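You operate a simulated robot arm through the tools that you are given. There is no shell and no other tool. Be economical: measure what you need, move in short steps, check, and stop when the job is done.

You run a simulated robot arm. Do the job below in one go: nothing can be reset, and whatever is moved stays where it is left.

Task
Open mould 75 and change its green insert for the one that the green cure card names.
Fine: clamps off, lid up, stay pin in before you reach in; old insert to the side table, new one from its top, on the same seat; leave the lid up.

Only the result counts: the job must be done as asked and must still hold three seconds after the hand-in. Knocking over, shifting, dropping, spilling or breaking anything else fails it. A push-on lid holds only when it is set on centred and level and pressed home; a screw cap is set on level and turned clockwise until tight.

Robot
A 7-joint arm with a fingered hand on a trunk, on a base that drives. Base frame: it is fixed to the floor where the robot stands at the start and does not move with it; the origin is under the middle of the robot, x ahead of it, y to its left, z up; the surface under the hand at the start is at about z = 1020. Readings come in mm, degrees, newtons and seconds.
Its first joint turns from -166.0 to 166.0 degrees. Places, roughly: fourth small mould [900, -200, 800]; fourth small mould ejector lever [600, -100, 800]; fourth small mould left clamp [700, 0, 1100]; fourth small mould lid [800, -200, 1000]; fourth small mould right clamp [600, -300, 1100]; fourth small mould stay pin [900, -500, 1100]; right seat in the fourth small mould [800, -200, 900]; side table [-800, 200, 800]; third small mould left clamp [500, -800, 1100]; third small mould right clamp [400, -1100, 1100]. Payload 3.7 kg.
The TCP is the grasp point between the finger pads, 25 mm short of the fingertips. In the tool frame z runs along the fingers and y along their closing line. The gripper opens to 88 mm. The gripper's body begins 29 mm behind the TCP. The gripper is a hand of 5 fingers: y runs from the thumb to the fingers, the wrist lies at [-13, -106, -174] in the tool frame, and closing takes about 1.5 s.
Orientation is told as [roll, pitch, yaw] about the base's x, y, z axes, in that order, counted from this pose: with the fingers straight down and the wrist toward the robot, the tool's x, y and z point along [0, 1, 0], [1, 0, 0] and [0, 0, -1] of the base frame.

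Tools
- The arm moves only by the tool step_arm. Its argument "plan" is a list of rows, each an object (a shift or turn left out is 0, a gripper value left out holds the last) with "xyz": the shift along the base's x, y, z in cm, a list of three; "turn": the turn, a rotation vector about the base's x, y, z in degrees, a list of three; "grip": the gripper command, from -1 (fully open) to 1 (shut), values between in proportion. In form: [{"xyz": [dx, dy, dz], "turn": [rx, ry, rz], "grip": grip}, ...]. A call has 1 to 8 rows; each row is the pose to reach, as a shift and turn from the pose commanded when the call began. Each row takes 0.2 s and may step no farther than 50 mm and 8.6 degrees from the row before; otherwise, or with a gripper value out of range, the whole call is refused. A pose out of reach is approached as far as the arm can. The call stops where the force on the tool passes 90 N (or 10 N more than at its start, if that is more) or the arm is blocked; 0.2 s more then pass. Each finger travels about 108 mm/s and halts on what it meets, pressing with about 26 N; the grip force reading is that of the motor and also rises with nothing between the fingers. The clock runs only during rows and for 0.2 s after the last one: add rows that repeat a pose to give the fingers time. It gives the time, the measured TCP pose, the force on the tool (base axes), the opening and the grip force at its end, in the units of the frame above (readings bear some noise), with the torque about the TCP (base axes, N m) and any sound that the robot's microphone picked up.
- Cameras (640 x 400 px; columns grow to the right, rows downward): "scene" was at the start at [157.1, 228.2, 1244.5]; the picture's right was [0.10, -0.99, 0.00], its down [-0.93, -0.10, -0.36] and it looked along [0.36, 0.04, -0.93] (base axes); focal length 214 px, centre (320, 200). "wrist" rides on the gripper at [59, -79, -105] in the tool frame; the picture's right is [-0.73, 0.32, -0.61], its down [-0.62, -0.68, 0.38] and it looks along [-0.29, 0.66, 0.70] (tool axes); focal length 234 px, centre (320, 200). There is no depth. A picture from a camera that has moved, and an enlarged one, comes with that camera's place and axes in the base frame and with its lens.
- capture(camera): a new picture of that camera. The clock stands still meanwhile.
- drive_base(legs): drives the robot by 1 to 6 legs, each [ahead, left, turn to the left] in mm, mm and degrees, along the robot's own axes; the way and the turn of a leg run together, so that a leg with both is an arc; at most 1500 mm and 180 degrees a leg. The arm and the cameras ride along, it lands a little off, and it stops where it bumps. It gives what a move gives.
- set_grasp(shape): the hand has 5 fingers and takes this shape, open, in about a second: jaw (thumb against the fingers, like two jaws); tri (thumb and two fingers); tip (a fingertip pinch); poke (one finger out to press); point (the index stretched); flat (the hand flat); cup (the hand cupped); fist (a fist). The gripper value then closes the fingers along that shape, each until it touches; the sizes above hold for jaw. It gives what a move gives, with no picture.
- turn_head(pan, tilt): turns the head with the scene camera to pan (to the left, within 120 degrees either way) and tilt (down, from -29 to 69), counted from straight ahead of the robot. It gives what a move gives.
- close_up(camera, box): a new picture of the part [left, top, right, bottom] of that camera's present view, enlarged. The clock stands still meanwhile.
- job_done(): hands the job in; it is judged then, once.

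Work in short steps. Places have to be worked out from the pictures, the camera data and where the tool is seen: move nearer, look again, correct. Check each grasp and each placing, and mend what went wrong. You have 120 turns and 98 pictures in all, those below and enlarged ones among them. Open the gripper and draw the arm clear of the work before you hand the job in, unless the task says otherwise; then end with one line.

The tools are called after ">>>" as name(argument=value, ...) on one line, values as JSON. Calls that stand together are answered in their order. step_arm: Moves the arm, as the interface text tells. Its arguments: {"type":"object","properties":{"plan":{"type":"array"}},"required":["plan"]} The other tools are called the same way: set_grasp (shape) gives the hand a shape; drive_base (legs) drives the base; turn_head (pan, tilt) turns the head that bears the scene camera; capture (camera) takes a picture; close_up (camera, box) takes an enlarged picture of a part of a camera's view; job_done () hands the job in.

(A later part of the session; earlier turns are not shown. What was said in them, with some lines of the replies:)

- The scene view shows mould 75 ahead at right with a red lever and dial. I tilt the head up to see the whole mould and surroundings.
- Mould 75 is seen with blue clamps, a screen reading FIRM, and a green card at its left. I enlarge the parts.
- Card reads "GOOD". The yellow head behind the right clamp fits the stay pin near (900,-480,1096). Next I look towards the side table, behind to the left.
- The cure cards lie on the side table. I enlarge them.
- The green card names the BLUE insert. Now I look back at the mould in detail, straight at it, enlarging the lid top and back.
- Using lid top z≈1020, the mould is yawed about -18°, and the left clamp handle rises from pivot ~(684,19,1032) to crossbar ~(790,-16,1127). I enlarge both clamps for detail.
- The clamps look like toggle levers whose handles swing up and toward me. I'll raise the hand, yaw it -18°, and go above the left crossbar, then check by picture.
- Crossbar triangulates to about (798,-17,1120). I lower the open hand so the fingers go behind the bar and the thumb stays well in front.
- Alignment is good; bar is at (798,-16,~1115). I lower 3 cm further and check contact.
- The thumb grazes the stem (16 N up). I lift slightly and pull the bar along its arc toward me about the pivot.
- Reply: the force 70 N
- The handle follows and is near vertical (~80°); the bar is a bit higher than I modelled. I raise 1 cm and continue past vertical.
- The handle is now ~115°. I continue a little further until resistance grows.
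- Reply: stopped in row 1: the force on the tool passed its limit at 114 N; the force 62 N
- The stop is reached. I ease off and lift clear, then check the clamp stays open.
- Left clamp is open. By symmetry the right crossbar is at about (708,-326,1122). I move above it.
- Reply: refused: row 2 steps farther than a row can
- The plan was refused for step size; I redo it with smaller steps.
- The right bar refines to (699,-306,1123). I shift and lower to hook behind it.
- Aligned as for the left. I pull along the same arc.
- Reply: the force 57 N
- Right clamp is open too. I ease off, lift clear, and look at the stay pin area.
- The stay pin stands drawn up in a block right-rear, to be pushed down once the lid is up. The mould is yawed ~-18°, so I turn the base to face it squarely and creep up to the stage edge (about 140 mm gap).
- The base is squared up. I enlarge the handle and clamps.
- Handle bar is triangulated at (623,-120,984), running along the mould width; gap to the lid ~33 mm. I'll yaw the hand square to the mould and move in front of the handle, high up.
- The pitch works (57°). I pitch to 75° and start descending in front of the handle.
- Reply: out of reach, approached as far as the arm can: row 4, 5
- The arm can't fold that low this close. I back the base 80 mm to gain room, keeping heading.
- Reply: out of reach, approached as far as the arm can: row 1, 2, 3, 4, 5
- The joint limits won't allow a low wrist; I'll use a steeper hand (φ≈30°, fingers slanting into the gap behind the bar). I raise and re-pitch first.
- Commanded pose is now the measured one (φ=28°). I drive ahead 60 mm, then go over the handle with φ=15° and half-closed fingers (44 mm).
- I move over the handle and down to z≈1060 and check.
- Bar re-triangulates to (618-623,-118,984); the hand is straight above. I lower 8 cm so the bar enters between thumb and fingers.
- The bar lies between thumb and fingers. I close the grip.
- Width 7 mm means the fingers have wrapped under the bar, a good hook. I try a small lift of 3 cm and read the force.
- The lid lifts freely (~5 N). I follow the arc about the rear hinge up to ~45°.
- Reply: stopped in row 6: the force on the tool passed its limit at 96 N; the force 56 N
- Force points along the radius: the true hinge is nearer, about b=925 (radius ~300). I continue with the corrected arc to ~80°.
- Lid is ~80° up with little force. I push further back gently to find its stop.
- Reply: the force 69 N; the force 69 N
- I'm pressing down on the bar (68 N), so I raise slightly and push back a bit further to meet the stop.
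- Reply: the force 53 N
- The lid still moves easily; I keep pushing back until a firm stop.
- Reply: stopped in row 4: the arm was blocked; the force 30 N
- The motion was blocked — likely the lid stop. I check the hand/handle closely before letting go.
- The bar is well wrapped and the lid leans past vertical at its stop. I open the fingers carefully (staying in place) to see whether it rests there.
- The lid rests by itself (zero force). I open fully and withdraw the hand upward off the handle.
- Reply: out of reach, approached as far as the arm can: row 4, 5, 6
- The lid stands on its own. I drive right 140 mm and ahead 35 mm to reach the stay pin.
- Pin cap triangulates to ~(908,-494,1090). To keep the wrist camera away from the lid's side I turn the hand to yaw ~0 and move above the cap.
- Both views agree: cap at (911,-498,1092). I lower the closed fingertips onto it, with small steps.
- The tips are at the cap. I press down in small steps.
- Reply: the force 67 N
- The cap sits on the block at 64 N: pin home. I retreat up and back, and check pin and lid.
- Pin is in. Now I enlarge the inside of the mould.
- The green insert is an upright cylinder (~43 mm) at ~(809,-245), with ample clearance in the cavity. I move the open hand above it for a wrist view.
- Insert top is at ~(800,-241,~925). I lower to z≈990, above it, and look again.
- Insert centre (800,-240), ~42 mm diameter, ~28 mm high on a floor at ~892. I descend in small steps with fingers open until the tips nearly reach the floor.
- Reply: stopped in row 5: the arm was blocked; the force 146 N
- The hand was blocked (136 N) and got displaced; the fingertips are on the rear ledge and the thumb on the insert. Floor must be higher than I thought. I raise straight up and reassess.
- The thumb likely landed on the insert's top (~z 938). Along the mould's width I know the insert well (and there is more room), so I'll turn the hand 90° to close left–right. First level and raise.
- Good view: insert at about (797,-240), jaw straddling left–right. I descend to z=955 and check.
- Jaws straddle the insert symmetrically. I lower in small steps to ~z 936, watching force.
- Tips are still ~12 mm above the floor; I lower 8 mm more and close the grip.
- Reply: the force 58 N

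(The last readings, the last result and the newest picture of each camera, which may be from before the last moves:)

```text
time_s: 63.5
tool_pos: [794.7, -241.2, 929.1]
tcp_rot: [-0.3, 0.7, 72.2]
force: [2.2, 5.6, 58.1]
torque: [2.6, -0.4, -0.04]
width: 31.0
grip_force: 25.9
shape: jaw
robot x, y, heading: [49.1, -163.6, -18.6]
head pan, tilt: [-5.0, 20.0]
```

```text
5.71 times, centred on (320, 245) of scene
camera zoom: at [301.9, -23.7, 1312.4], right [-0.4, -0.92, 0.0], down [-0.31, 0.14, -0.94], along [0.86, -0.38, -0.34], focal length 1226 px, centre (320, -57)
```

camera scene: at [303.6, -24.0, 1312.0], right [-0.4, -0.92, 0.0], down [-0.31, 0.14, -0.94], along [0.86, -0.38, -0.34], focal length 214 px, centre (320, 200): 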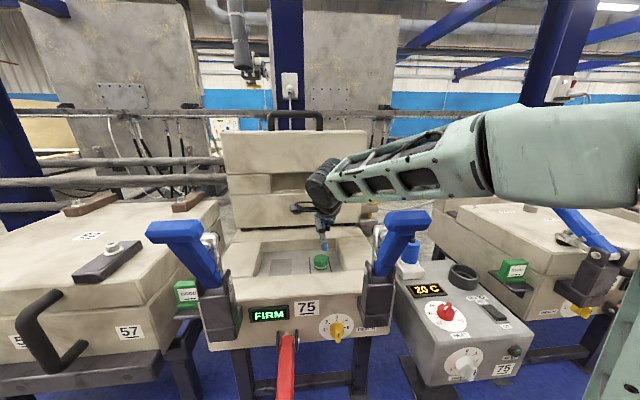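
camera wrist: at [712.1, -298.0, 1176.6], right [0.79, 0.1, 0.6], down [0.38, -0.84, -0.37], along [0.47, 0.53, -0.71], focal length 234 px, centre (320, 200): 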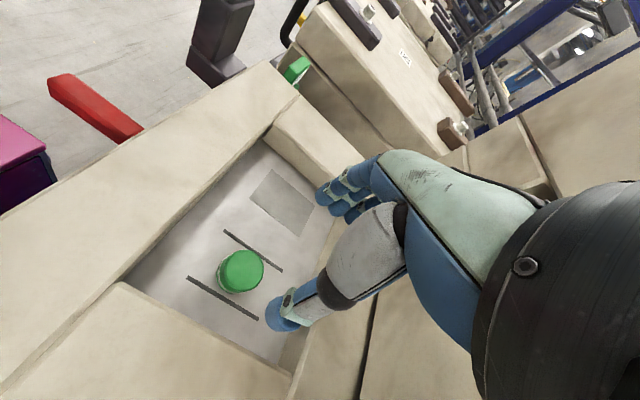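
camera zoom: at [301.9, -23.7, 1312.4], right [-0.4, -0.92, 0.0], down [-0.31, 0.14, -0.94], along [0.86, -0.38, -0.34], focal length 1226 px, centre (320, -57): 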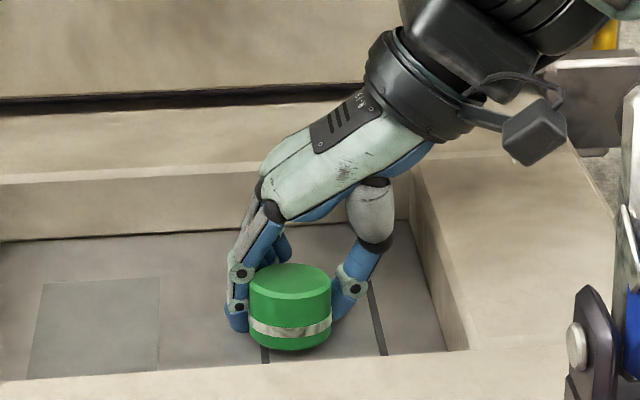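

The grip caught the insert off-centre (31 mm chord; it's ~17 mm nearer to me) and slid it left slightly. I release, shift 16 mm toward me, and regrip.

>>> step_arm(plan=[{"xyz": [0, 0, 0.3], "grip": -0.5}, {"xyz": [0, 0, 0.6], "grip": -0.64}, {"xyz": [0, 0, 0.6]}, {"xyz": [-0.8, 0.25, 0.7]}, {"xyz": [-1.6, 0.5, 0.7]}])

>>> close_up(camera="scene", box=[270, 210, 370, 280])

```text
time_s: 64.7
tool_pos: [779.5, -236.7, 931.6]
tcp_rot: [0.1, 1.0, 72.2]
force: [0.6, -0.2, 1.7]
torque: [0.12, -0.05, -0.05]
width: 71.5
grip_force: 0.0
shape: jaw
robot x, y, heading: [50.8, -169.4, -18.7]
head pan, tilt: [-5.0, 20.0]
```

```text
5.71 times, centred on (320, 245) of scene
camera zoom: at [303.5, -24.2, 1312.1], right [-0.4, -0.92, 0.0], down [-0.31, 0.14, -0.94], along [0.86, -0.38, -0.34], focal length 1226 px, centre (320, -57)
```

zoom: 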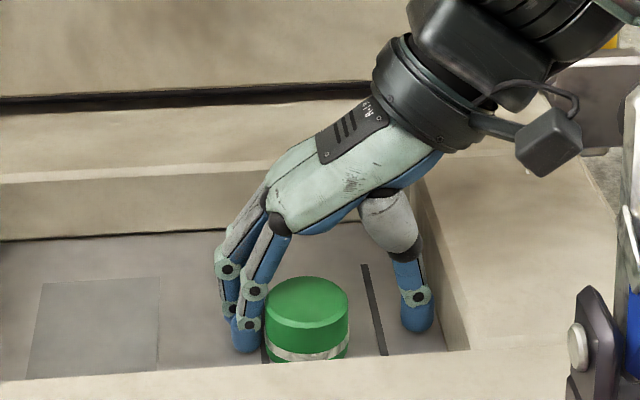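

Something on the hand dragged it forward a little. I lift clear, shift 15 mm more toward me, and lower again so the jaw is centred on the insert.

>>> step_arm(plan=[{"xyz": [0, 0, 2.5]}, {"xyz": [0, 0, 5]}, {"xyz": [-1.4, 0.55, 5]}, {"xyz": [-1.4, 0.55, 3.0]}])

>>> capture(camera="wrist")

>>> close_up(camera="scene", box=[270, 210, 370, 280])

```text
time_s: 65.7
tool_pos: [766.1, -230.3, 961.8]
tcp_rot: [0.0, 0.9, 72.3]
force: [-0.1, 0.0, -0.6]
torque: [0.01, 0.0, 0.0]
width: 72.1
grip_force: 0.0
shape: jaw
robot x, y, heading: [48.6, -167.0, -18.7]
head pan, tilt: [-5.0, 20.0]
```

```text
21 pictures are left
camera wrist: at [687.3, -286.2, 1069.1], right [0.79, 0.09, 0.6], down [0.38, -0.84, -0.37], along [0.47, 0.53, -0.71], focal length 234 px, centre (320, 200)
```

wrist: 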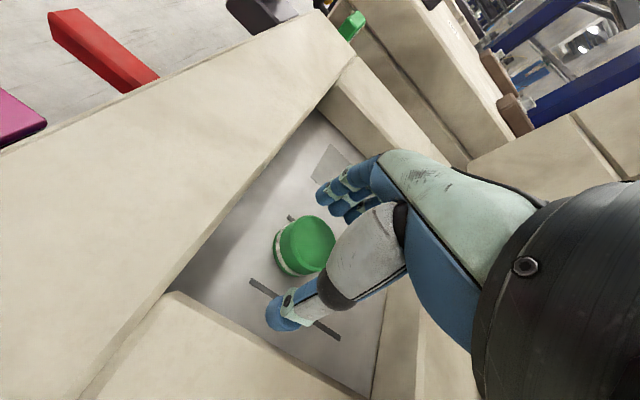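

```text
5.71 times, centred on (320, 245) of scene
camera zoom: at [303.6, -24.0, 1312.0], right [-0.4, -0.92, 0.0], down [-0.31, 0.14, -0.94], along [0.86, -0.38, -0.34], focal length 1226 px, centre (320, -57)
```

zoom: 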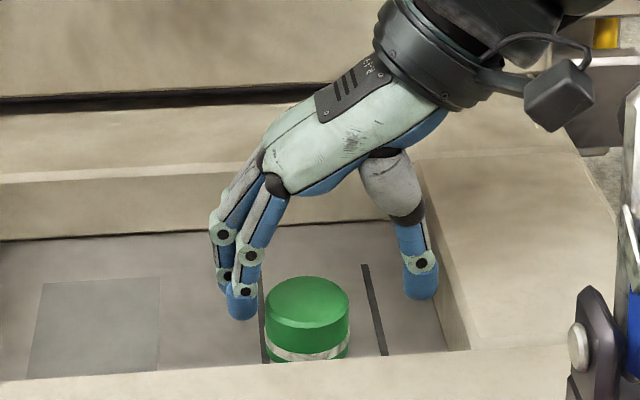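

Now insert (b≈804, top z≈936) lies within the jaw line (b≈800). I lower to z≈934 and close.

>>> step_arm(plan=[{"xyz": [0.2, 0, -1.5]}, {"xyz": [0.3, 0, -2.8]}, {"xyz": [0.3, 0, -2.8], "grip": 1}, {"xyz": [0.3, 0, -2.8]}, {"xyz": [0.3, 0, -2.8]}, {"xyz": [0.3, 0, -2.8]}])

>>> close_up(camera="scene", box=[270, 210, 370, 280])

```text
time_s: 67.0
tool_pos: [767.8, -229.9, 935.9]
tcp_rot: [0.0, 0.9, 72.2]
force: [0.1, -0.3, -0.1]
torque: [0.0, 0.03, 0.03]
width: 34.4
grip_force: 25.7
shape: jaw
robot x, y, heading: [48.0, -166.2, -18.7]
head pan, tilt: [-5.0, 20.0]
```

```text
5.71 times, centred on (320, 245) of scene
camera zoom: at [303.6, -24.0, 1312.0], right [-0.4, -0.92, 0.0], down [-0.31, 0.14, -0.94], along [0.86, -0.38, -0.34], focal length 1226 px, centre (320, -57)
```

zoom: 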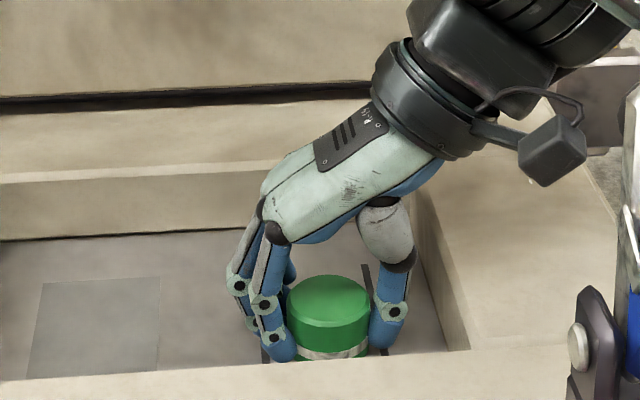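

Held squarely this time (34 mm). I lift 5 cm and check.

>>> step_arm(plan=[{"xyz": [0, 0, 1.5]}, {"xyz": [0, 0, 5]}, {"xyz": [0, 0, 9]}, {"xyz": [-1, 0, 13]}, {"xyz": [-4, 1, 17]}])

>>> capture(camera="scene")

```text
refused: row 5 steps farther than a row can; nothing moved
```

```text
18 pictures are left
camera scene: at [303.6, -24.0, 1312.0], right [-0.4, -0.92, 0.0], down [-0.31, 0.14, -0.94], along [0.86, -0.38, -0.34], focal length 214 px, centre (320, 200)
```

scene: 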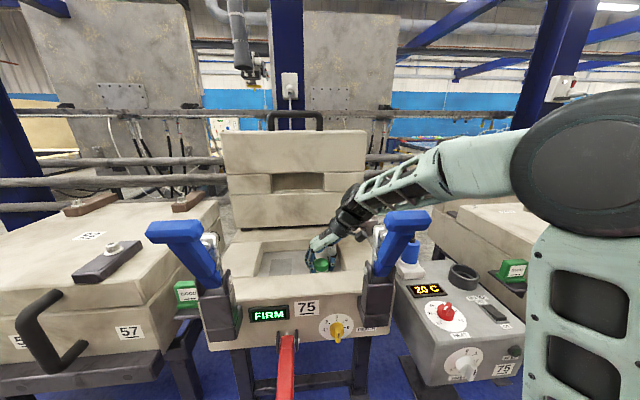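

A row step was too large. I redo the lift with smaller steps, going high and toward me.

>>> step_arm(plan=[{"xyz": [0, 0, 1.5]}, {"xyz": [0, 0, 5.5]}, {"xyz": [0, 0, 10]}, {"xyz": [0, 0, 14.8]}, {"xyz": [-1, 0.3, 19.5]}, {"xyz": [-3, 1, 23.8]}, {"xyz": [-6, 2, 27]}, {"xyz": [-9, 3, 30]}])

>>> close_up(camera="scene", box=[230, 80, 430, 280])

```text
time_s: 68.8
tool_pos: [680.9, -200.5, 1233.9]
tcp_rot: [0.1, 0.9, 72.4]
force: [0.3, -0.4, -1.2]
torque: [0.02, 0.02, 0.05]
width: 34.3
grip_force: 26.2
shape: jaw
robot x, y, heading: [51.0, -165.8, -18.6]
head pan, tilt: [-5.0, 20.0]
```

```text
2.00 times, centred on (330, 180) of scene
camera zoom: at [303.9, -24.1, 1312.0], right [-0.4, -0.92, 0.0], down [-0.31, 0.14, -0.94], along [0.86, -0.38, -0.34], focal length 429 px, centre (300, 240)
```

zoom: 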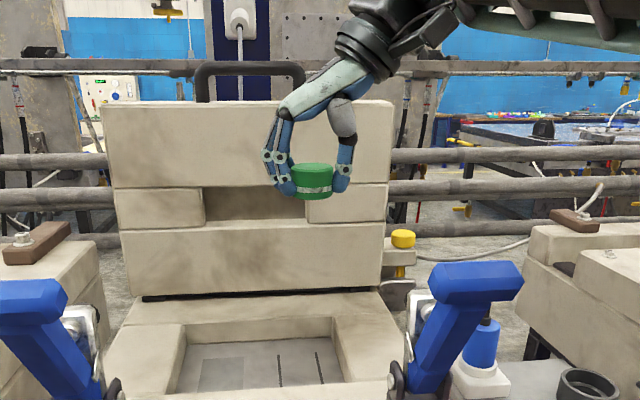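

The green insert is held cleanly. I back away 150 mm and turn around toward the side table, arm high.

>>> drive_base(legs=[[-150, 0, 0], [0, 0, 87], [0, 0, 87]])

>>> turn_head(pan=0, tilt=40)

>>> capture(camera="scene")

```text
time_s: 77.6
tool_pos: [-714.6, -21.7, 1235.9]
tcp_rot: [0.0, 1.0, -113.4]
force: [-0.4, 0.4, -0.5]
torque: [0.02, 0.0, -0.02]
width: 33.7
grip_force: 25.8
shape: jaw
robot x, y, heading: [-89.5, -119.0, 155.6]
head pan, tilt: [-5.0, 20.0]
```

```text
time_s: 78.5
tool_pos: [-715.9, -21.5, 1235.7]
tcp_rot: [-0.1, 0.9, -113.3]
force: [0.3, -0.8, -0.3]
torque: [0.01, 0.03, 0.03]
width: 33.5
grip_force: 26.6
shape: jaw
robot x, y, heading: [-91.6, -115.4, 155.8]
head pan, tilt: [0.0, 40.0]
```

```text
16 pictures are left
camera scene: at [-350.2, -249.6, 1280.7], right [0.41, 0.91, 0.0], down [0.59, -0.26, -0.77], along [-0.7, 0.31, -0.64], focal length 214 px, centre (320, 200)
```

scene: 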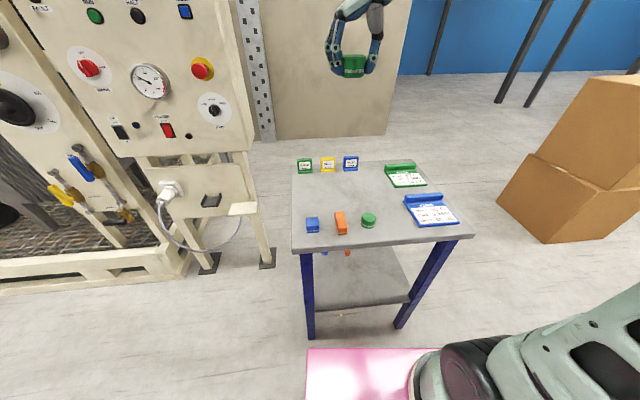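

The table has blue, orange and green inserts in front, tags behind. I enlarge the tabletop.

>>> close_up(camera="scene", box=[280, 145, 480, 265])

```text
3.20 times, centred on (380, 205) of scene
camera zoom: at [-350.2, -249.6, 1280.7], right [0.41, 0.91, 0.0], down [0.59, -0.26, -0.77], along [-0.7, 0.31, -0.64], focal length 686 px, centre (128, 184)
```

zoom: 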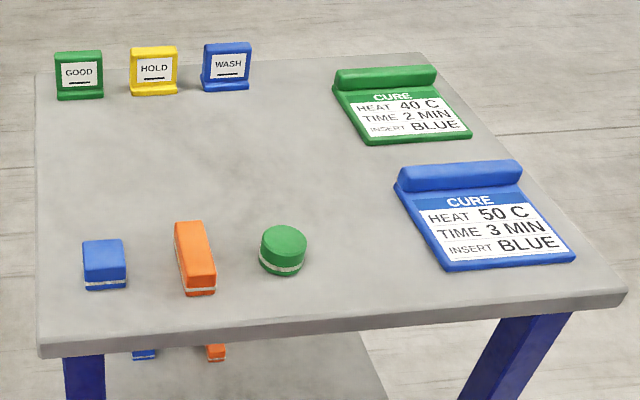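

Table top is z≈808; blue insert at about (-755,-95), free space at the middle-back. I bring the old insert over (-849,70), turning 5.7° to align with the table.

>>> step_arm(plan=[{"xyz": [-3, 2, -3], "turn": [0, 0, 3]}, {"xyz": [-6, 4, -6], "turn": [0, 0, 5.7]}, {"xyz": [-9, 6, -9], "turn": [0, 0, 5.7]}, {"xyz": [-12, 8, -12], "turn": [0, 0, 5.7]}, {"xyz": [-13.4, 9.2, -16], "turn": [0, 0, 5.7]}, {"xyz": [-13.4, 9.2, -20.9], "turn": [0, 0, 5.7]}, {"xyz": [-13.4, 9.2, -25.8], "turn": [0, 0, 5.7]}, {"xyz": [-13.4, 9.2, -30.5], "turn": [0, 0, 5.7]}])

>>> close_up(camera="scene", box=[280, 105, 480, 265])

```text
time_s: 80.3
tool_pos: [-850.1, 69.3, 930.1]
tcp_rot: [-0.1, 0.9, -107.5]
force: [0.5, 0.2, 0.0]
torque: [-0.03, -0.01, 0.0]
width: 33.5
grip_force: 26.5
shape: jaw
robot x, y, heading: [-87.8, -119.2, 155.8]
head pan, tilt: [0.0, 40.0]
```

```text
2.50 times, centred on (380, 185) of scene
camera zoom: at [-350.1, -249.7, 1280.6], right [0.41, 0.91, 0.0], down [0.59, -0.26, -0.77], along [-0.7, 0.31, -0.64], focal length 536 px, centre (170, 238)
```

zoom: 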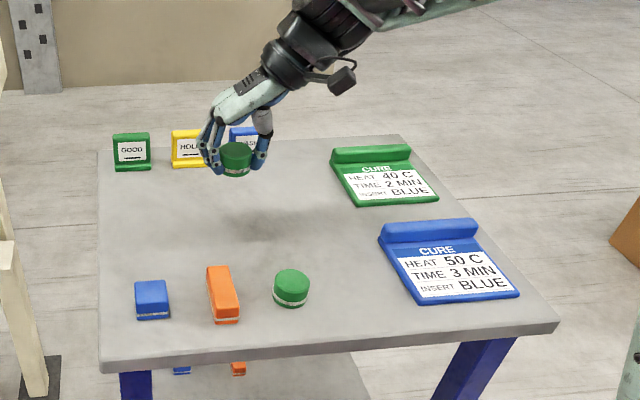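

Clear spot below. I lower to just above the table, then step until contact.

>>> step_arm(plan=[{"xyz": [0, 0, -4]}, {"xyz": [0, 0, -7.2]}, {"xyz": [0, 0, -8.0]}, {"xyz": [0, 0, -8.4]}])

```text
time_s: 81.3
tool_pos: [-849.1, 69.0, 846.5]
tcp_rot: [0.2, 0.9, -107.6]
force: [-0.6, 0.0, -0.4]
torque: [-0.03, -0.02, -0.01]
width: 33.2
grip_force: 26.0
shape: jaw
robot x, y, heading: [-90.8, -120.2, 155.6]
head pan, tilt: [0.0, 40.0]
```

No contact yet at 846; I go down in 3 mm steps until contact.

>>> step_arm(plan=[{"xyz": [0, 0, -0.3]}, {"xyz": [0, 0, -0.6]}])

>>> close_up(camera="scene", box=[320, 120, 420, 190])

```text
time_s: 81.9
tool_pos: [-849.3, 70.1, 840.6]
tcp_rot: [0.0, 0.8, -107.7]
force: [0.4, -0.6, 0.2]
torque: [0.02, 0.01, -0.02]
width: 33.4
grip_force: 25.9
shape: jaw
robot x, y, heading: [-91.0, -117.0, 155.8]
head pan, tilt: [0.0, 40.0]
```

```text
5.71 times, centred on (370, 155) of scene
camera zoom: at [-350.2, -249.6, 1280.6], right [0.41, 0.91, 0.0], down [0.59, -0.26, -0.77], along [-0.7, 0.31, -0.64], focal length 1226 px, centre (34, 457)
```

zoom: 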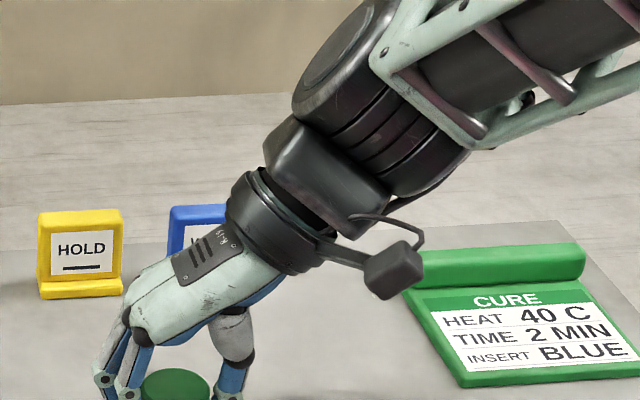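

Still no contact. I step down another 8 mm gently.

>>> step_arm(plan=[{"xyz": [0, 0, -0.2]}, {"xyz": [0, 0, -0.4]}, {"xyz": [0, 0, -0.6]}])

```text
time_s: 82.7
tool_pos: [-848.4, 71.0, 834.9]
tcp_rot: [-0.1, 0.9, -107.6]
force: [-0.1, 0.6, -0.8]
torque: [0.04, 0.01, 0.03]
width: 33.5
grip_force: 26.0
shape: jaw
robot x, y, heading: [-90.4, -119.2, 155.9]
head pan, tilt: [0.0, 40.0]
```

Still free. Another 6 mm in 2 mm steps.

>>> step_arm(plan=[{"xyz": [0, 0, -0.2]}, {"xyz": [0, 0, -0.4]}, {"xyz": [0, 0, -0.6]}])

>>> close_up(camera="scene", box=[310, 155, 390, 215])

```text
time_s: 83.5
tool_pos: [-848.1, 70.5, 828.7]
tcp_rot: [-0.2, 1.0, -107.7]
force: [-0.6, 0.8, 6.6]
torque: [-0.04, 0.0, -0.01]
width: 33.4
grip_force: 25.9
shape: jaw
robot x, y, heading: [-91.4, -114.1, 156.0]
head pan, tilt: [0.0, 40.0]
```

```text
6.67 times, centred on (350, 185) of scene
camera zoom: at [-350.0, -249.6, 1280.7], right [0.41, 0.91, 0.0], down [0.59, -0.26, -0.77], along [-0.7, 0.31, -0.64], focal length 1430 px, centre (120, 300)
```

zoom: 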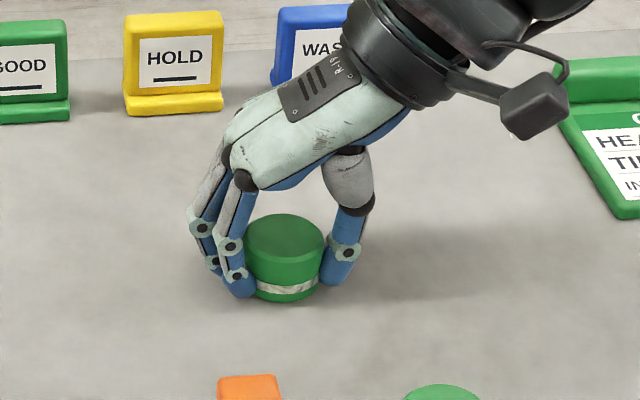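

Contact at 829 (6.6 N), insert standing flat. I open and lift straight up.

>>> step_arm(plan=[{"xyz": [0, 0, 0], "grip": 0.0}, {"xyz": [0, 0, 0], "grip": -0.64}, {"xyz": [0, 0, 0], "grip": -0.64}, {"xyz": [0, 0, 3]}, {"xyz": [0, 0, 7]}, {"xyz": [0, 0, 11]}, {"xyz": [0, 0, 14]}])

>>> close_up(camera="scene", box=[280, 145, 440, 245])

```text
time_s: 85.1
tool_pos: [-846.9, 70.8, 968.6]
tcp_rot: [0.0, 1.0, -107.5]
force: [-0.8, 0.5, -0.5]
torque: [0.01, -0.02, -0.02]
width: 72.0
grip_force: 0.1
shape: jaw
robot x, y, heading: [-92.1, -115.8, 155.8]
head pan, tilt: [0.0, 40.0]
```

```text
4.00 times, centred on (360, 195) of scene
camera zoom: at [-350.3, -249.6, 1280.6], right [0.41, 0.91, 0.0], down [0.59, -0.26, -0.77], along [-0.7, 0.31, -0.64], focal length 858 px, centre (160, 220)
```

zoom: 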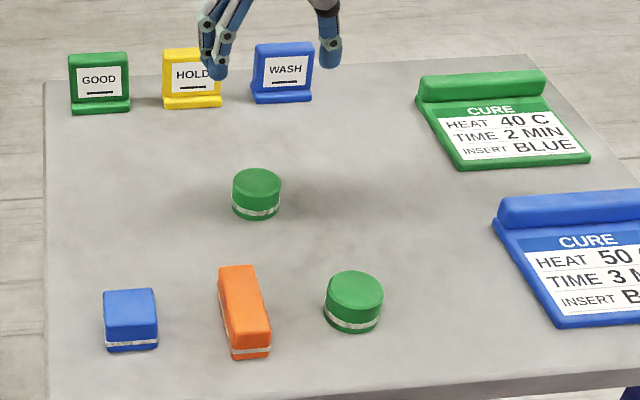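

The old green insert stands safely on the table. Calibrated by it, the blue insert's grasp pose is (-757,-85). I move above it, opening 62 mm, then down to z 880.

>>> step_arm(plan=[{"xyz": [2.2, -4, 0], "grip": -0.4}, {"xyz": [4.5, -8, 0]}, {"xyz": [6.8, -12, 0]}, {"xyz": [9.0, -15.6, -1]}, {"xyz": [9.0, -15.6, -5]}, {"xyz": [9.0, -15.6, -8.5]}])

>>> close_up(camera="scene", box=[270, 175, 390, 255])

```text
time_s: 86.5
tool_pos: [-759.5, -87.1, 883.4]
tcp_rot: [0.0, 0.9, -107.6]
force: [0.9, -0.5, 0.3]
torque: [-0.03, -0.01, -0.02]
width: 61.9
grip_force: 0.1
shape: jaw
robot x, y, heading: [-91.3, -117.3, 155.7]
head pan, tilt: [0.0, 40.0]
```

```text
5.00 times, centred on (330, 215) of scene
camera zoom: at [-350.1, -249.7, 1280.6], right [0.41, 0.91, 0.0], down [0.59, -0.26, -0.77], along [-0.7, 0.31, -0.64], focal length 1072 px, centre (270, 125)
```

zoom: 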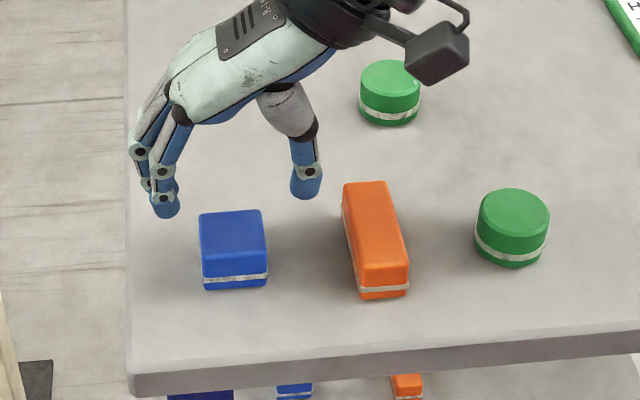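

The fingertip midpoint is right over the blue insert. I lower to z≈834 and close.

>>> step_arm(plan=[{"xyz": [0, 0, -2.5]}, {"xyz": [0, 0, -4.2]}, {"xyz": [0, 0, -5.0]}, {"xyz": [0, 0, -5.0], "grip": 1}, {"xyz": [0, 0, -5.0]}, {"xyz": [0, 0, -5.0]}, {"xyz": [0, 0, -5.0]}])

>>> close_up(camera="scene", box=[270, 175, 390, 255])

```text
time_s: 88.1
tool_pos: [-759.4, -85.4, 833.4]
tcp_rot: [-0.1, 0.9, -107.6]
force: [-0.1, -0.9, 0.6]
torque: [0.02, 0.02, -0.01]
width: 32.2
grip_force: 26.5
shape: jaw
robot x, y, heading: [-88.9, -114.3, 156.2]
head pan, tilt: [0.0, 40.0]
```

```text
5.00 times, centred on (330, 215) of scene
camera zoom: at [-350.2, -249.6, 1280.6], right [0.41, 0.91, 0.0], down [0.59, -0.26, -0.77], along [-0.7, 0.31, -0.64], focal length 1072 px, centre (270, 125)
```

zoom: 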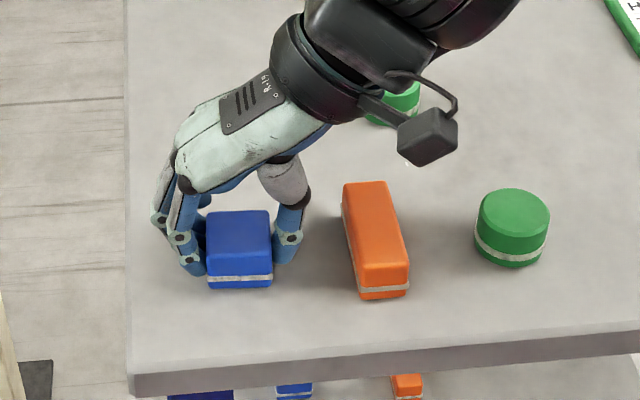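

The blue insert is held (32 mm). I lift it high before driving.

>>> step_arm(plan=[{"xyz": [0, 0, 2]}, {"xyz": [0, 0, 7]}, {"xyz": [0, 0, 12]}, {"xyz": [0, 0, 17]}, {"xyz": [0, 0, 22]}, {"xyz": [0, 0, 27]}, {"xyz": [0, 0, 32]}, {"xyz": [0, 0, 37]}])

>>> step_arm(plan=[{"xyz": [0, 0, 4.5]}, {"xyz": [0, 0, 8]}])

>>> capture(camera="scene")

```text
time_s: 89.9
tool_pos: [-759.3, -88.0, 1203.2]
tcp_rot: [0.1, 0.9, -107.5]
force: [-0.6, -0.3, -0.8]
torque: [-0.02, 0.02, -0.03]
width: 32.5
grip_force: 26.2
shape: jaw
robot x, y, heading: [-92.4, -119.1, 155.7]
head pan, tilt: [0.0, 40.0]
```

```text
time_s: 90.5
tool_pos: [-761.1, -87.3, 1284.5]
tcp_rot: [0.1, 1.0, -107.5]
force: [0.7, -0.5, -1.0]
torque: [-0.02, 0.01, 0.04]
width: 32.2
grip_force: 25.6
shape: jaw
robot x, y, heading: [-88.2, -115.4, 155.9]
head pan, tilt: [0.0, 40.0]
```

```text
8 pictures are left
camera scene: at [-350.2, -249.6, 1280.6], right [0.41, 0.91, 0.0], down [0.59, -0.26, -0.77], along [-0.7, 0.31, -0.64], focal length 214 px, centre (320, 200)
```

scene: 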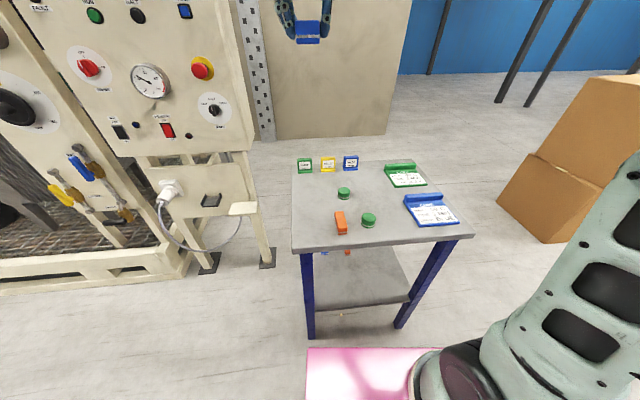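

All is in order. I turn back along the same sweep and drive ahead to the mould.

>>> drive_base(legs=[[0, 0, -87], [0, 0, -87.4], [150, 0, 0]])

>>> turn_head(pan=-5, tilt=20)

```text
time_s: 99.2
tool_pos: [720.1, -117.3, 1283.1]
tcp_rot: [0.0, 0.9, 78.9]
force: [0.8, 1.7, -1.4]
torque: [0.0, -0.03, -0.01]
width: 32.5
grip_force: 26.1
shape: jaw
robot x, y, heading: [52.7, -166.6, -17.6]
head pan, tilt: [0.0, 40.0]
```

```text
time_s: 100.1
tool_pos: [722.5, -117.3, 1283.7]
tcp_rot: [0.0, 0.9, 79.0]
force: [-0.2, -0.2, 0.0]
torque: [-0.01, -0.02, 0.02]
width: 32.3
grip_force: 25.9
shape: jaw
robot x, y, heading: [52.3, -164.1, -17.5]
head pan, tilt: [-5.0, 20.0]
```

Back at the mould with the insert held. I move above the seat (793,-240), yaw 72°, to z≈1000.

>>> step_arm(plan=[{"xyz": [1.5, -3, -3], "turn": [0, 0, -3]}, {"xyz": [3.2, -6, -6], "turn": [0, 0, -6.7]}, {"xyz": [5, -9, -9], "turn": [0, 0, -6.7]}, {"xyz": [7.1, -12.3, -11.5], "turn": [0, 0, -6.7]}, {"xyz": [7.1, -12.3, -16], "turn": [0, 0, -6.7]}, {"xyz": [7.1, -12.3, -20.5], "turn": [0, 0, -6.7]}, {"xyz": [7.1, -12.3, -25], "turn": [0, 0, -6.7]}, {"xyz": [7.1, -12.3, -28.5], "turn": [0, 0, -6.7]}])

>>> close_up(camera="scene", box=[250, 195, 380, 285])

```text
time_s: 101.9
tool_pos: [793.4, -241.5, 995.5]
tcp_rot: [-0.1, 0.9, 72.3]
force: [-0.4, -0.9, -0.6]
torque: [0.0, 0.0, -0.04]
width: 32.1
grip_force: 25.8
shape: jaw
robot x, y, heading: [51.5, -161.0, -17.7]
head pan, tilt: [-5.0, 20.0]
```

```text
4.44 times, centred on (315, 240) of scene
camera zoom: at [302.8, -17.3, 1312.0], right [-0.39, -0.92, 0.0], down [-0.32, 0.13, -0.94], along [0.87, -0.36, -0.34], focal length 953 px, centre (342, 22)
```

zoom: 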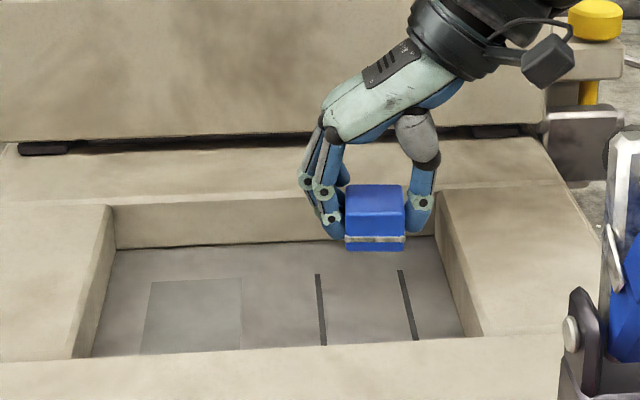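

The insert hangs ~4 mm right and ~8 mm behind the seat centre (relative to the two marks). I correct and lower to just above the floor.

>>> step_arm(plan=[{"xyz": [-0.6, 0.6, -1]}, {"xyz": [-0.6, 0.6, -3.5]}, {"xyz": [-0.6, 0.6, -4.8]}])

>>> close_up(camera="scene", box=[270, 210, 370, 280])

```text
time_s: 102.7
tool_pos: [787.0, -236.3, 950.2]
tcp_rot: [0.0, 0.9, 72.3]
force: [0.3, -0.1, -0.5]
torque: [-0.02, -0.01, -0.02]
width: 32.0
grip_force: 26.6
shape: jaw
robot x, y, heading: [55.0, -165.4, -17.4]
head pan, tilt: [-5.0, 20.0]
```

```text
5.71 times, centred on (320, 245) of scene
camera zoom: at [302.9, -17.3, 1312.0], right [-0.39, -0.92, 0.0], down [-0.32, 0.13, -0.94], along [0.87, -0.36, -0.34], focal length 1226 px, centre (320, -57)
```

zoom: 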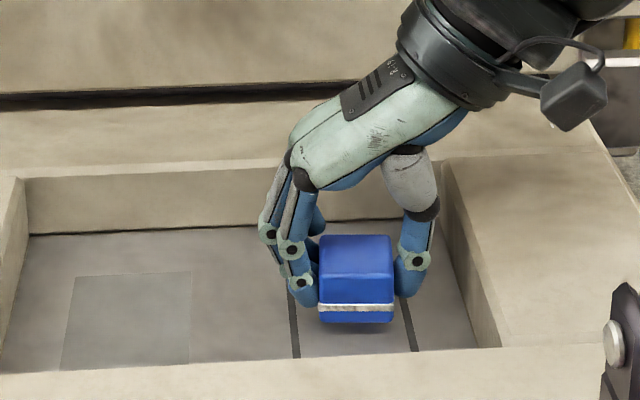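

Nearly centred between the marks; I shift 5 mm toward me and lower in small steps to contact.

>>> step_arm(plan=[{"xyz": [-0.45, 0.3, 0]}, {"xyz": [-0.45, 0.3, -0.4]}, {"xyz": [-0.45, 0.3, -0.7]}, {"xyz": [-0.45, 0.3, -0.9]}, {"xyz": [-0.45, 0.3, -1.0]}])

```text
time_s: 103.9
tool_pos: [781.2, -232.6, 940.4]
tcp_rot: [0.0, 0.9, 72.2]
force: [0.4, 0.4, -0.2]
torque: [-0.01, -0.01, -0.03]
width: 32.0
grip_force: 25.7
shape: jaw
robot x, y, heading: [53.7, -163.3, -17.4]
head pan, tilt: [-5.0, 20.0]
```

No contact yet at 940; a few more 2 mm steps.

>>> step_arm(plan=[{"xyz": [0, 0, -0.2]}, {"xyz": [0, 0, -0.4]}])

```text
time_s: 104.5
tool_pos: [782.4, -231.6, 938.5]
tcp_rot: [-0.1, 0.9, 72.4]
force: [0.2, -1.4, 9.0]
torque: [0.04, -0.02, -0.01]
width: 32.5
grip_force: 25.8
shape: jaw
robot x, y, heading: [53.9, -163.1, -17.5]
head pan, tilt: [-5.0, 20.0]
```

Contact (9 N). I open gently and lift straight up, then check.

>>> step_arm(plan=[{"xyz": [0, 0, 0], "grip": 0.0}, {"xyz": [0, 0, 0], "grip": -0.5}, {"xyz": [0, 0, 0]}, {"xyz": [0, 0, 3]}, {"xyz": [0, 0, 7]}, {"xyz": [0, 0, 11.5]}, {"xyz": [0, 0, 16]}])

>>> close_up(camera="scene", box=[250, 195, 380, 285])

```text
time_s: 106.1
tool_pos: [783.3, -233.6, 1097.4]
tcp_rot: [0.0, 0.9, 72.3]
force: [0.0, -0.6, 0.1]
torque: [0.0, -0.02, 0.01]
width: 65.9
grip_force: 0.0
shape: jaw
robot x, y, heading: [44.4, -160.9, -17.5]
head pan, tilt: [-5.0, 20.0]
```

```text
4.44 times, centred on (315, 240) of scene
camera zoom: at [303.0, -17.3, 1312.0], right [-0.39, -0.92, 0.0], down [-0.32, 0.13, -0.94], along [0.87, -0.36, -0.34], focal length 953 px, centre (342, 22)
```

zoom: 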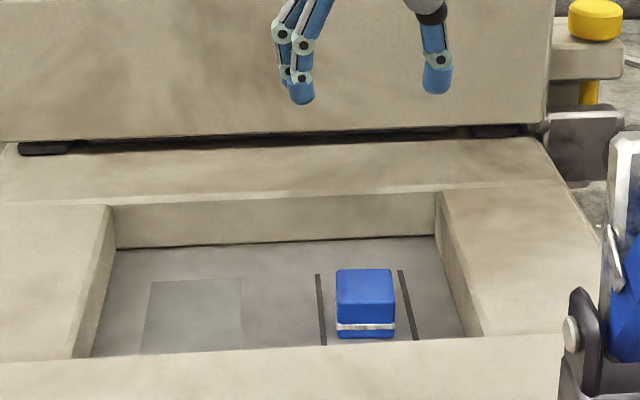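

The blue insert stands centred between the marks. One wrist view to confirm along the depth.

>>> capture(camera="wrist")

```text
4 pictures are left
camera wrist: at [703.8, -287.8, 1204.2], right [0.79, 0.09, 0.6], down [0.38, -0.84, -0.37], along [0.47, 0.53, -0.71], focal length 234 px, centre (320, 200)
```

wrist: 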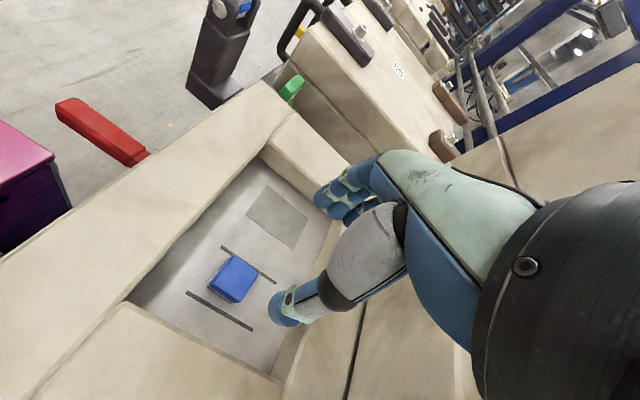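

By the marks, the insert sits ~10 mm toward me of the seat's centre. I regrip it and shift it 10 mm deeper.

>>> step_arm(plan=[{"xyz": [-0.1, 0.15, -4.5]}, {"xyz": [-0.1, 0.15, -9]}, {"xyz": [-0.1, 0.15, -13]}, {"xyz": [-0.1, 0.15, -15.5]}, {"xyz": [-0.1, 0.15, -15.5], "grip": 1}, {"xyz": [-0.1, 0.15, -15.5]}, {"xyz": [-0.1, 0.15, -15.5]}, {"xyz": [-0.1, 0.15, -15.5]}])

>>> step_arm(plan=[{"xyz": [0, 0, 0.4]}, {"xyz": [0, 0, 0.8]}, {"xyz": [0.5, -0.15, 0.8]}, {"xyz": [1.0, -0.35, 0.8]}, {"xyz": [1.0, -0.35, 0.3]}, {"xyz": [1.0, -0.35, -0.1]}])

```text
time_s: 107.9
tool_pos: [780.2, -231.2, 942.5]
tcp_rot: [0.0, 1.0, 72.3]
force: [0.4, -0.3, -0.8]
torque: [-0.04, -0.01, 0.0]
width: 32.9
grip_force: 25.7
shape: jaw
robot x, y, heading: [54.5, -168.3, -17.8]
head pan, tilt: [-5.0, 20.0]
```

```text
time_s: 109.3
tool_pos: [790.5, -234.5, 940.3]
tcp_rot: [-0.2, 0.9, 72.4]
force: [-0.3, 0.1, 7.6]
torque: [-0.02, -0.05, 0.05]
width: 32.4
grip_force: 26.2
shape: jaw
robot x, y, heading: [55.4, -163.3, -17.7]
head pan, tilt: [-5.0, 20.0]
```

Contact (7.6 N) at the shifted place. I release, lift and withdraw.

>>> step_arm(plan=[{"xyz": [0, 0, 0], "grip": 0.0}, {"xyz": [0, 0, 0], "grip": -0.5}, {"xyz": [0, 0, 0]}, {"xyz": [0, 0, 3]}, {"xyz": [0, 0, 7]}, {"xyz": [0, 0, 11.5]}, {"xyz": [0, 0, 16]}])

>>> capture(camera="wrist")

```text
time_s: 110.9
tool_pos: [789.1, -234.6, 1098.8]
tcp_rot: [0.0, 0.9, 72.3]
force: [0.2, -0.8, 0.2]
torque: [-0.02, 0.02, 0.02]
width: 65.7
grip_force: 0.1
shape: jaw
robot x, y, heading: [52.4, -158.2, -17.7]
head pan, tilt: [-5.0, 20.0]
```

```text
3 pictures are left
camera wrist: at [710.6, -289.1, 1205.2], right [0.79, 0.1, 0.6], down [0.38, -0.84, -0.37], along [0.47, 0.53, -0.71], focal length 234 px, centre (320, 200)
```

wrist: 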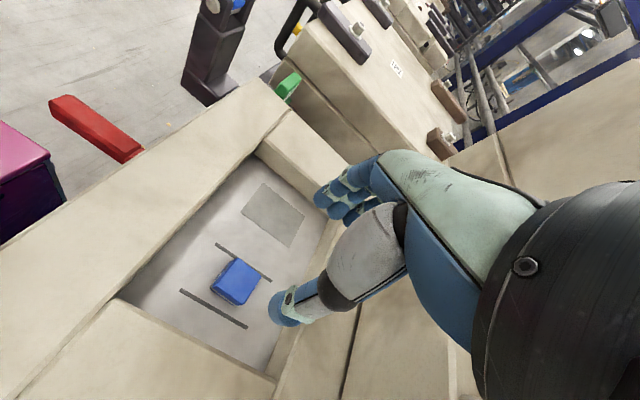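

Insert now sits centred within the seat marks. I withdraw the arm up and toward me and take a final look.

>>> step_arm(plan=[{"xyz": [0, 0, 4.5]}, {"xyz": [0, 0, 9]}, {"xyz": [-1, 0.3, 13.5]}, {"xyz": [-3, 1, 17.5]}, {"xyz": [-7, 2, 19]}, {"xyz": [-11, 3.5, 19]}, {"xyz": [-15, 4.7, 19]}, {"xyz": [-19, 6, 19]}])

>>> capture(camera="scene")

```text
time_s: 112.7
tool_pos: [600.6, -173.2, 1290.5]
tcp_rot: [0.0, 0.9, 72.3]
force: [0.2, -0.1, -1.3]
torque: [0.01, 0.05, -0.03]
width: 65.5
grip_force: 0.0
shape: jaw
robot x, y, heading: [52.4, -161.5, -17.6]
head pan, tilt: [-5.0, 20.0]
```

```text
2 pictures are left
camera scene: at [303.3, -17.4, 1312.0], right [-0.38, -0.92, 0.0], down [-0.32, 0.13, -0.94], along [0.87, -0.36, -0.34], focal length 214 px, centre (320, 200)
```

scene: 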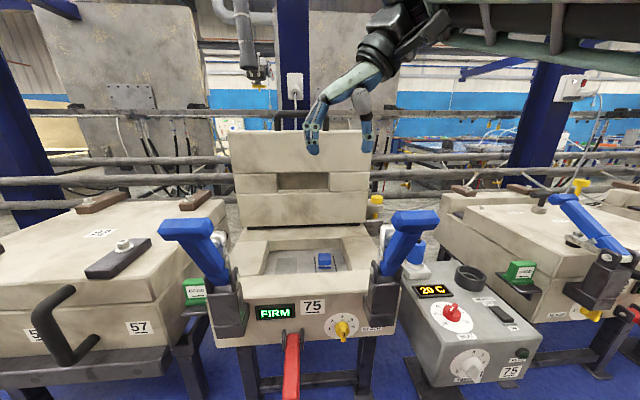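

Lid up, pin in, blue insert seated, clamps off, arm clear. I open the hand fully and hand in.

>>> step_arm(plan=[{"xyz": [-4, 1, 1], "grip": -1}, {"xyz": [-8, 2, 2]}, {"xyz": [-8, 2, 2]}])

>>> job_done()

```text
time_s: 113.5
tool_pos: [520.5, -153.7, 1310.9]
tcp_rot: [0.0, 1.0, 72.3]
force: [0.2, -0.5, 0.0]
torque: [-0.02, 0.01, 0.01]
width: 87.7
grip_force: 0.1
shape: jaw
robot x, y, heading: [49.2, -161.6, -17.7]
head pan, tilt: [-5.0, 20.0]
```

```text
The job is handed in.
```

I handed the job in with mould 75 open, the stay pin in, the blue insert the green cure card names on the green one's seat, the old insert on the side table and the lid left up; along the way the hand was once blocked at 136 N against the old insert and rear ledge, with no damage that I could see.
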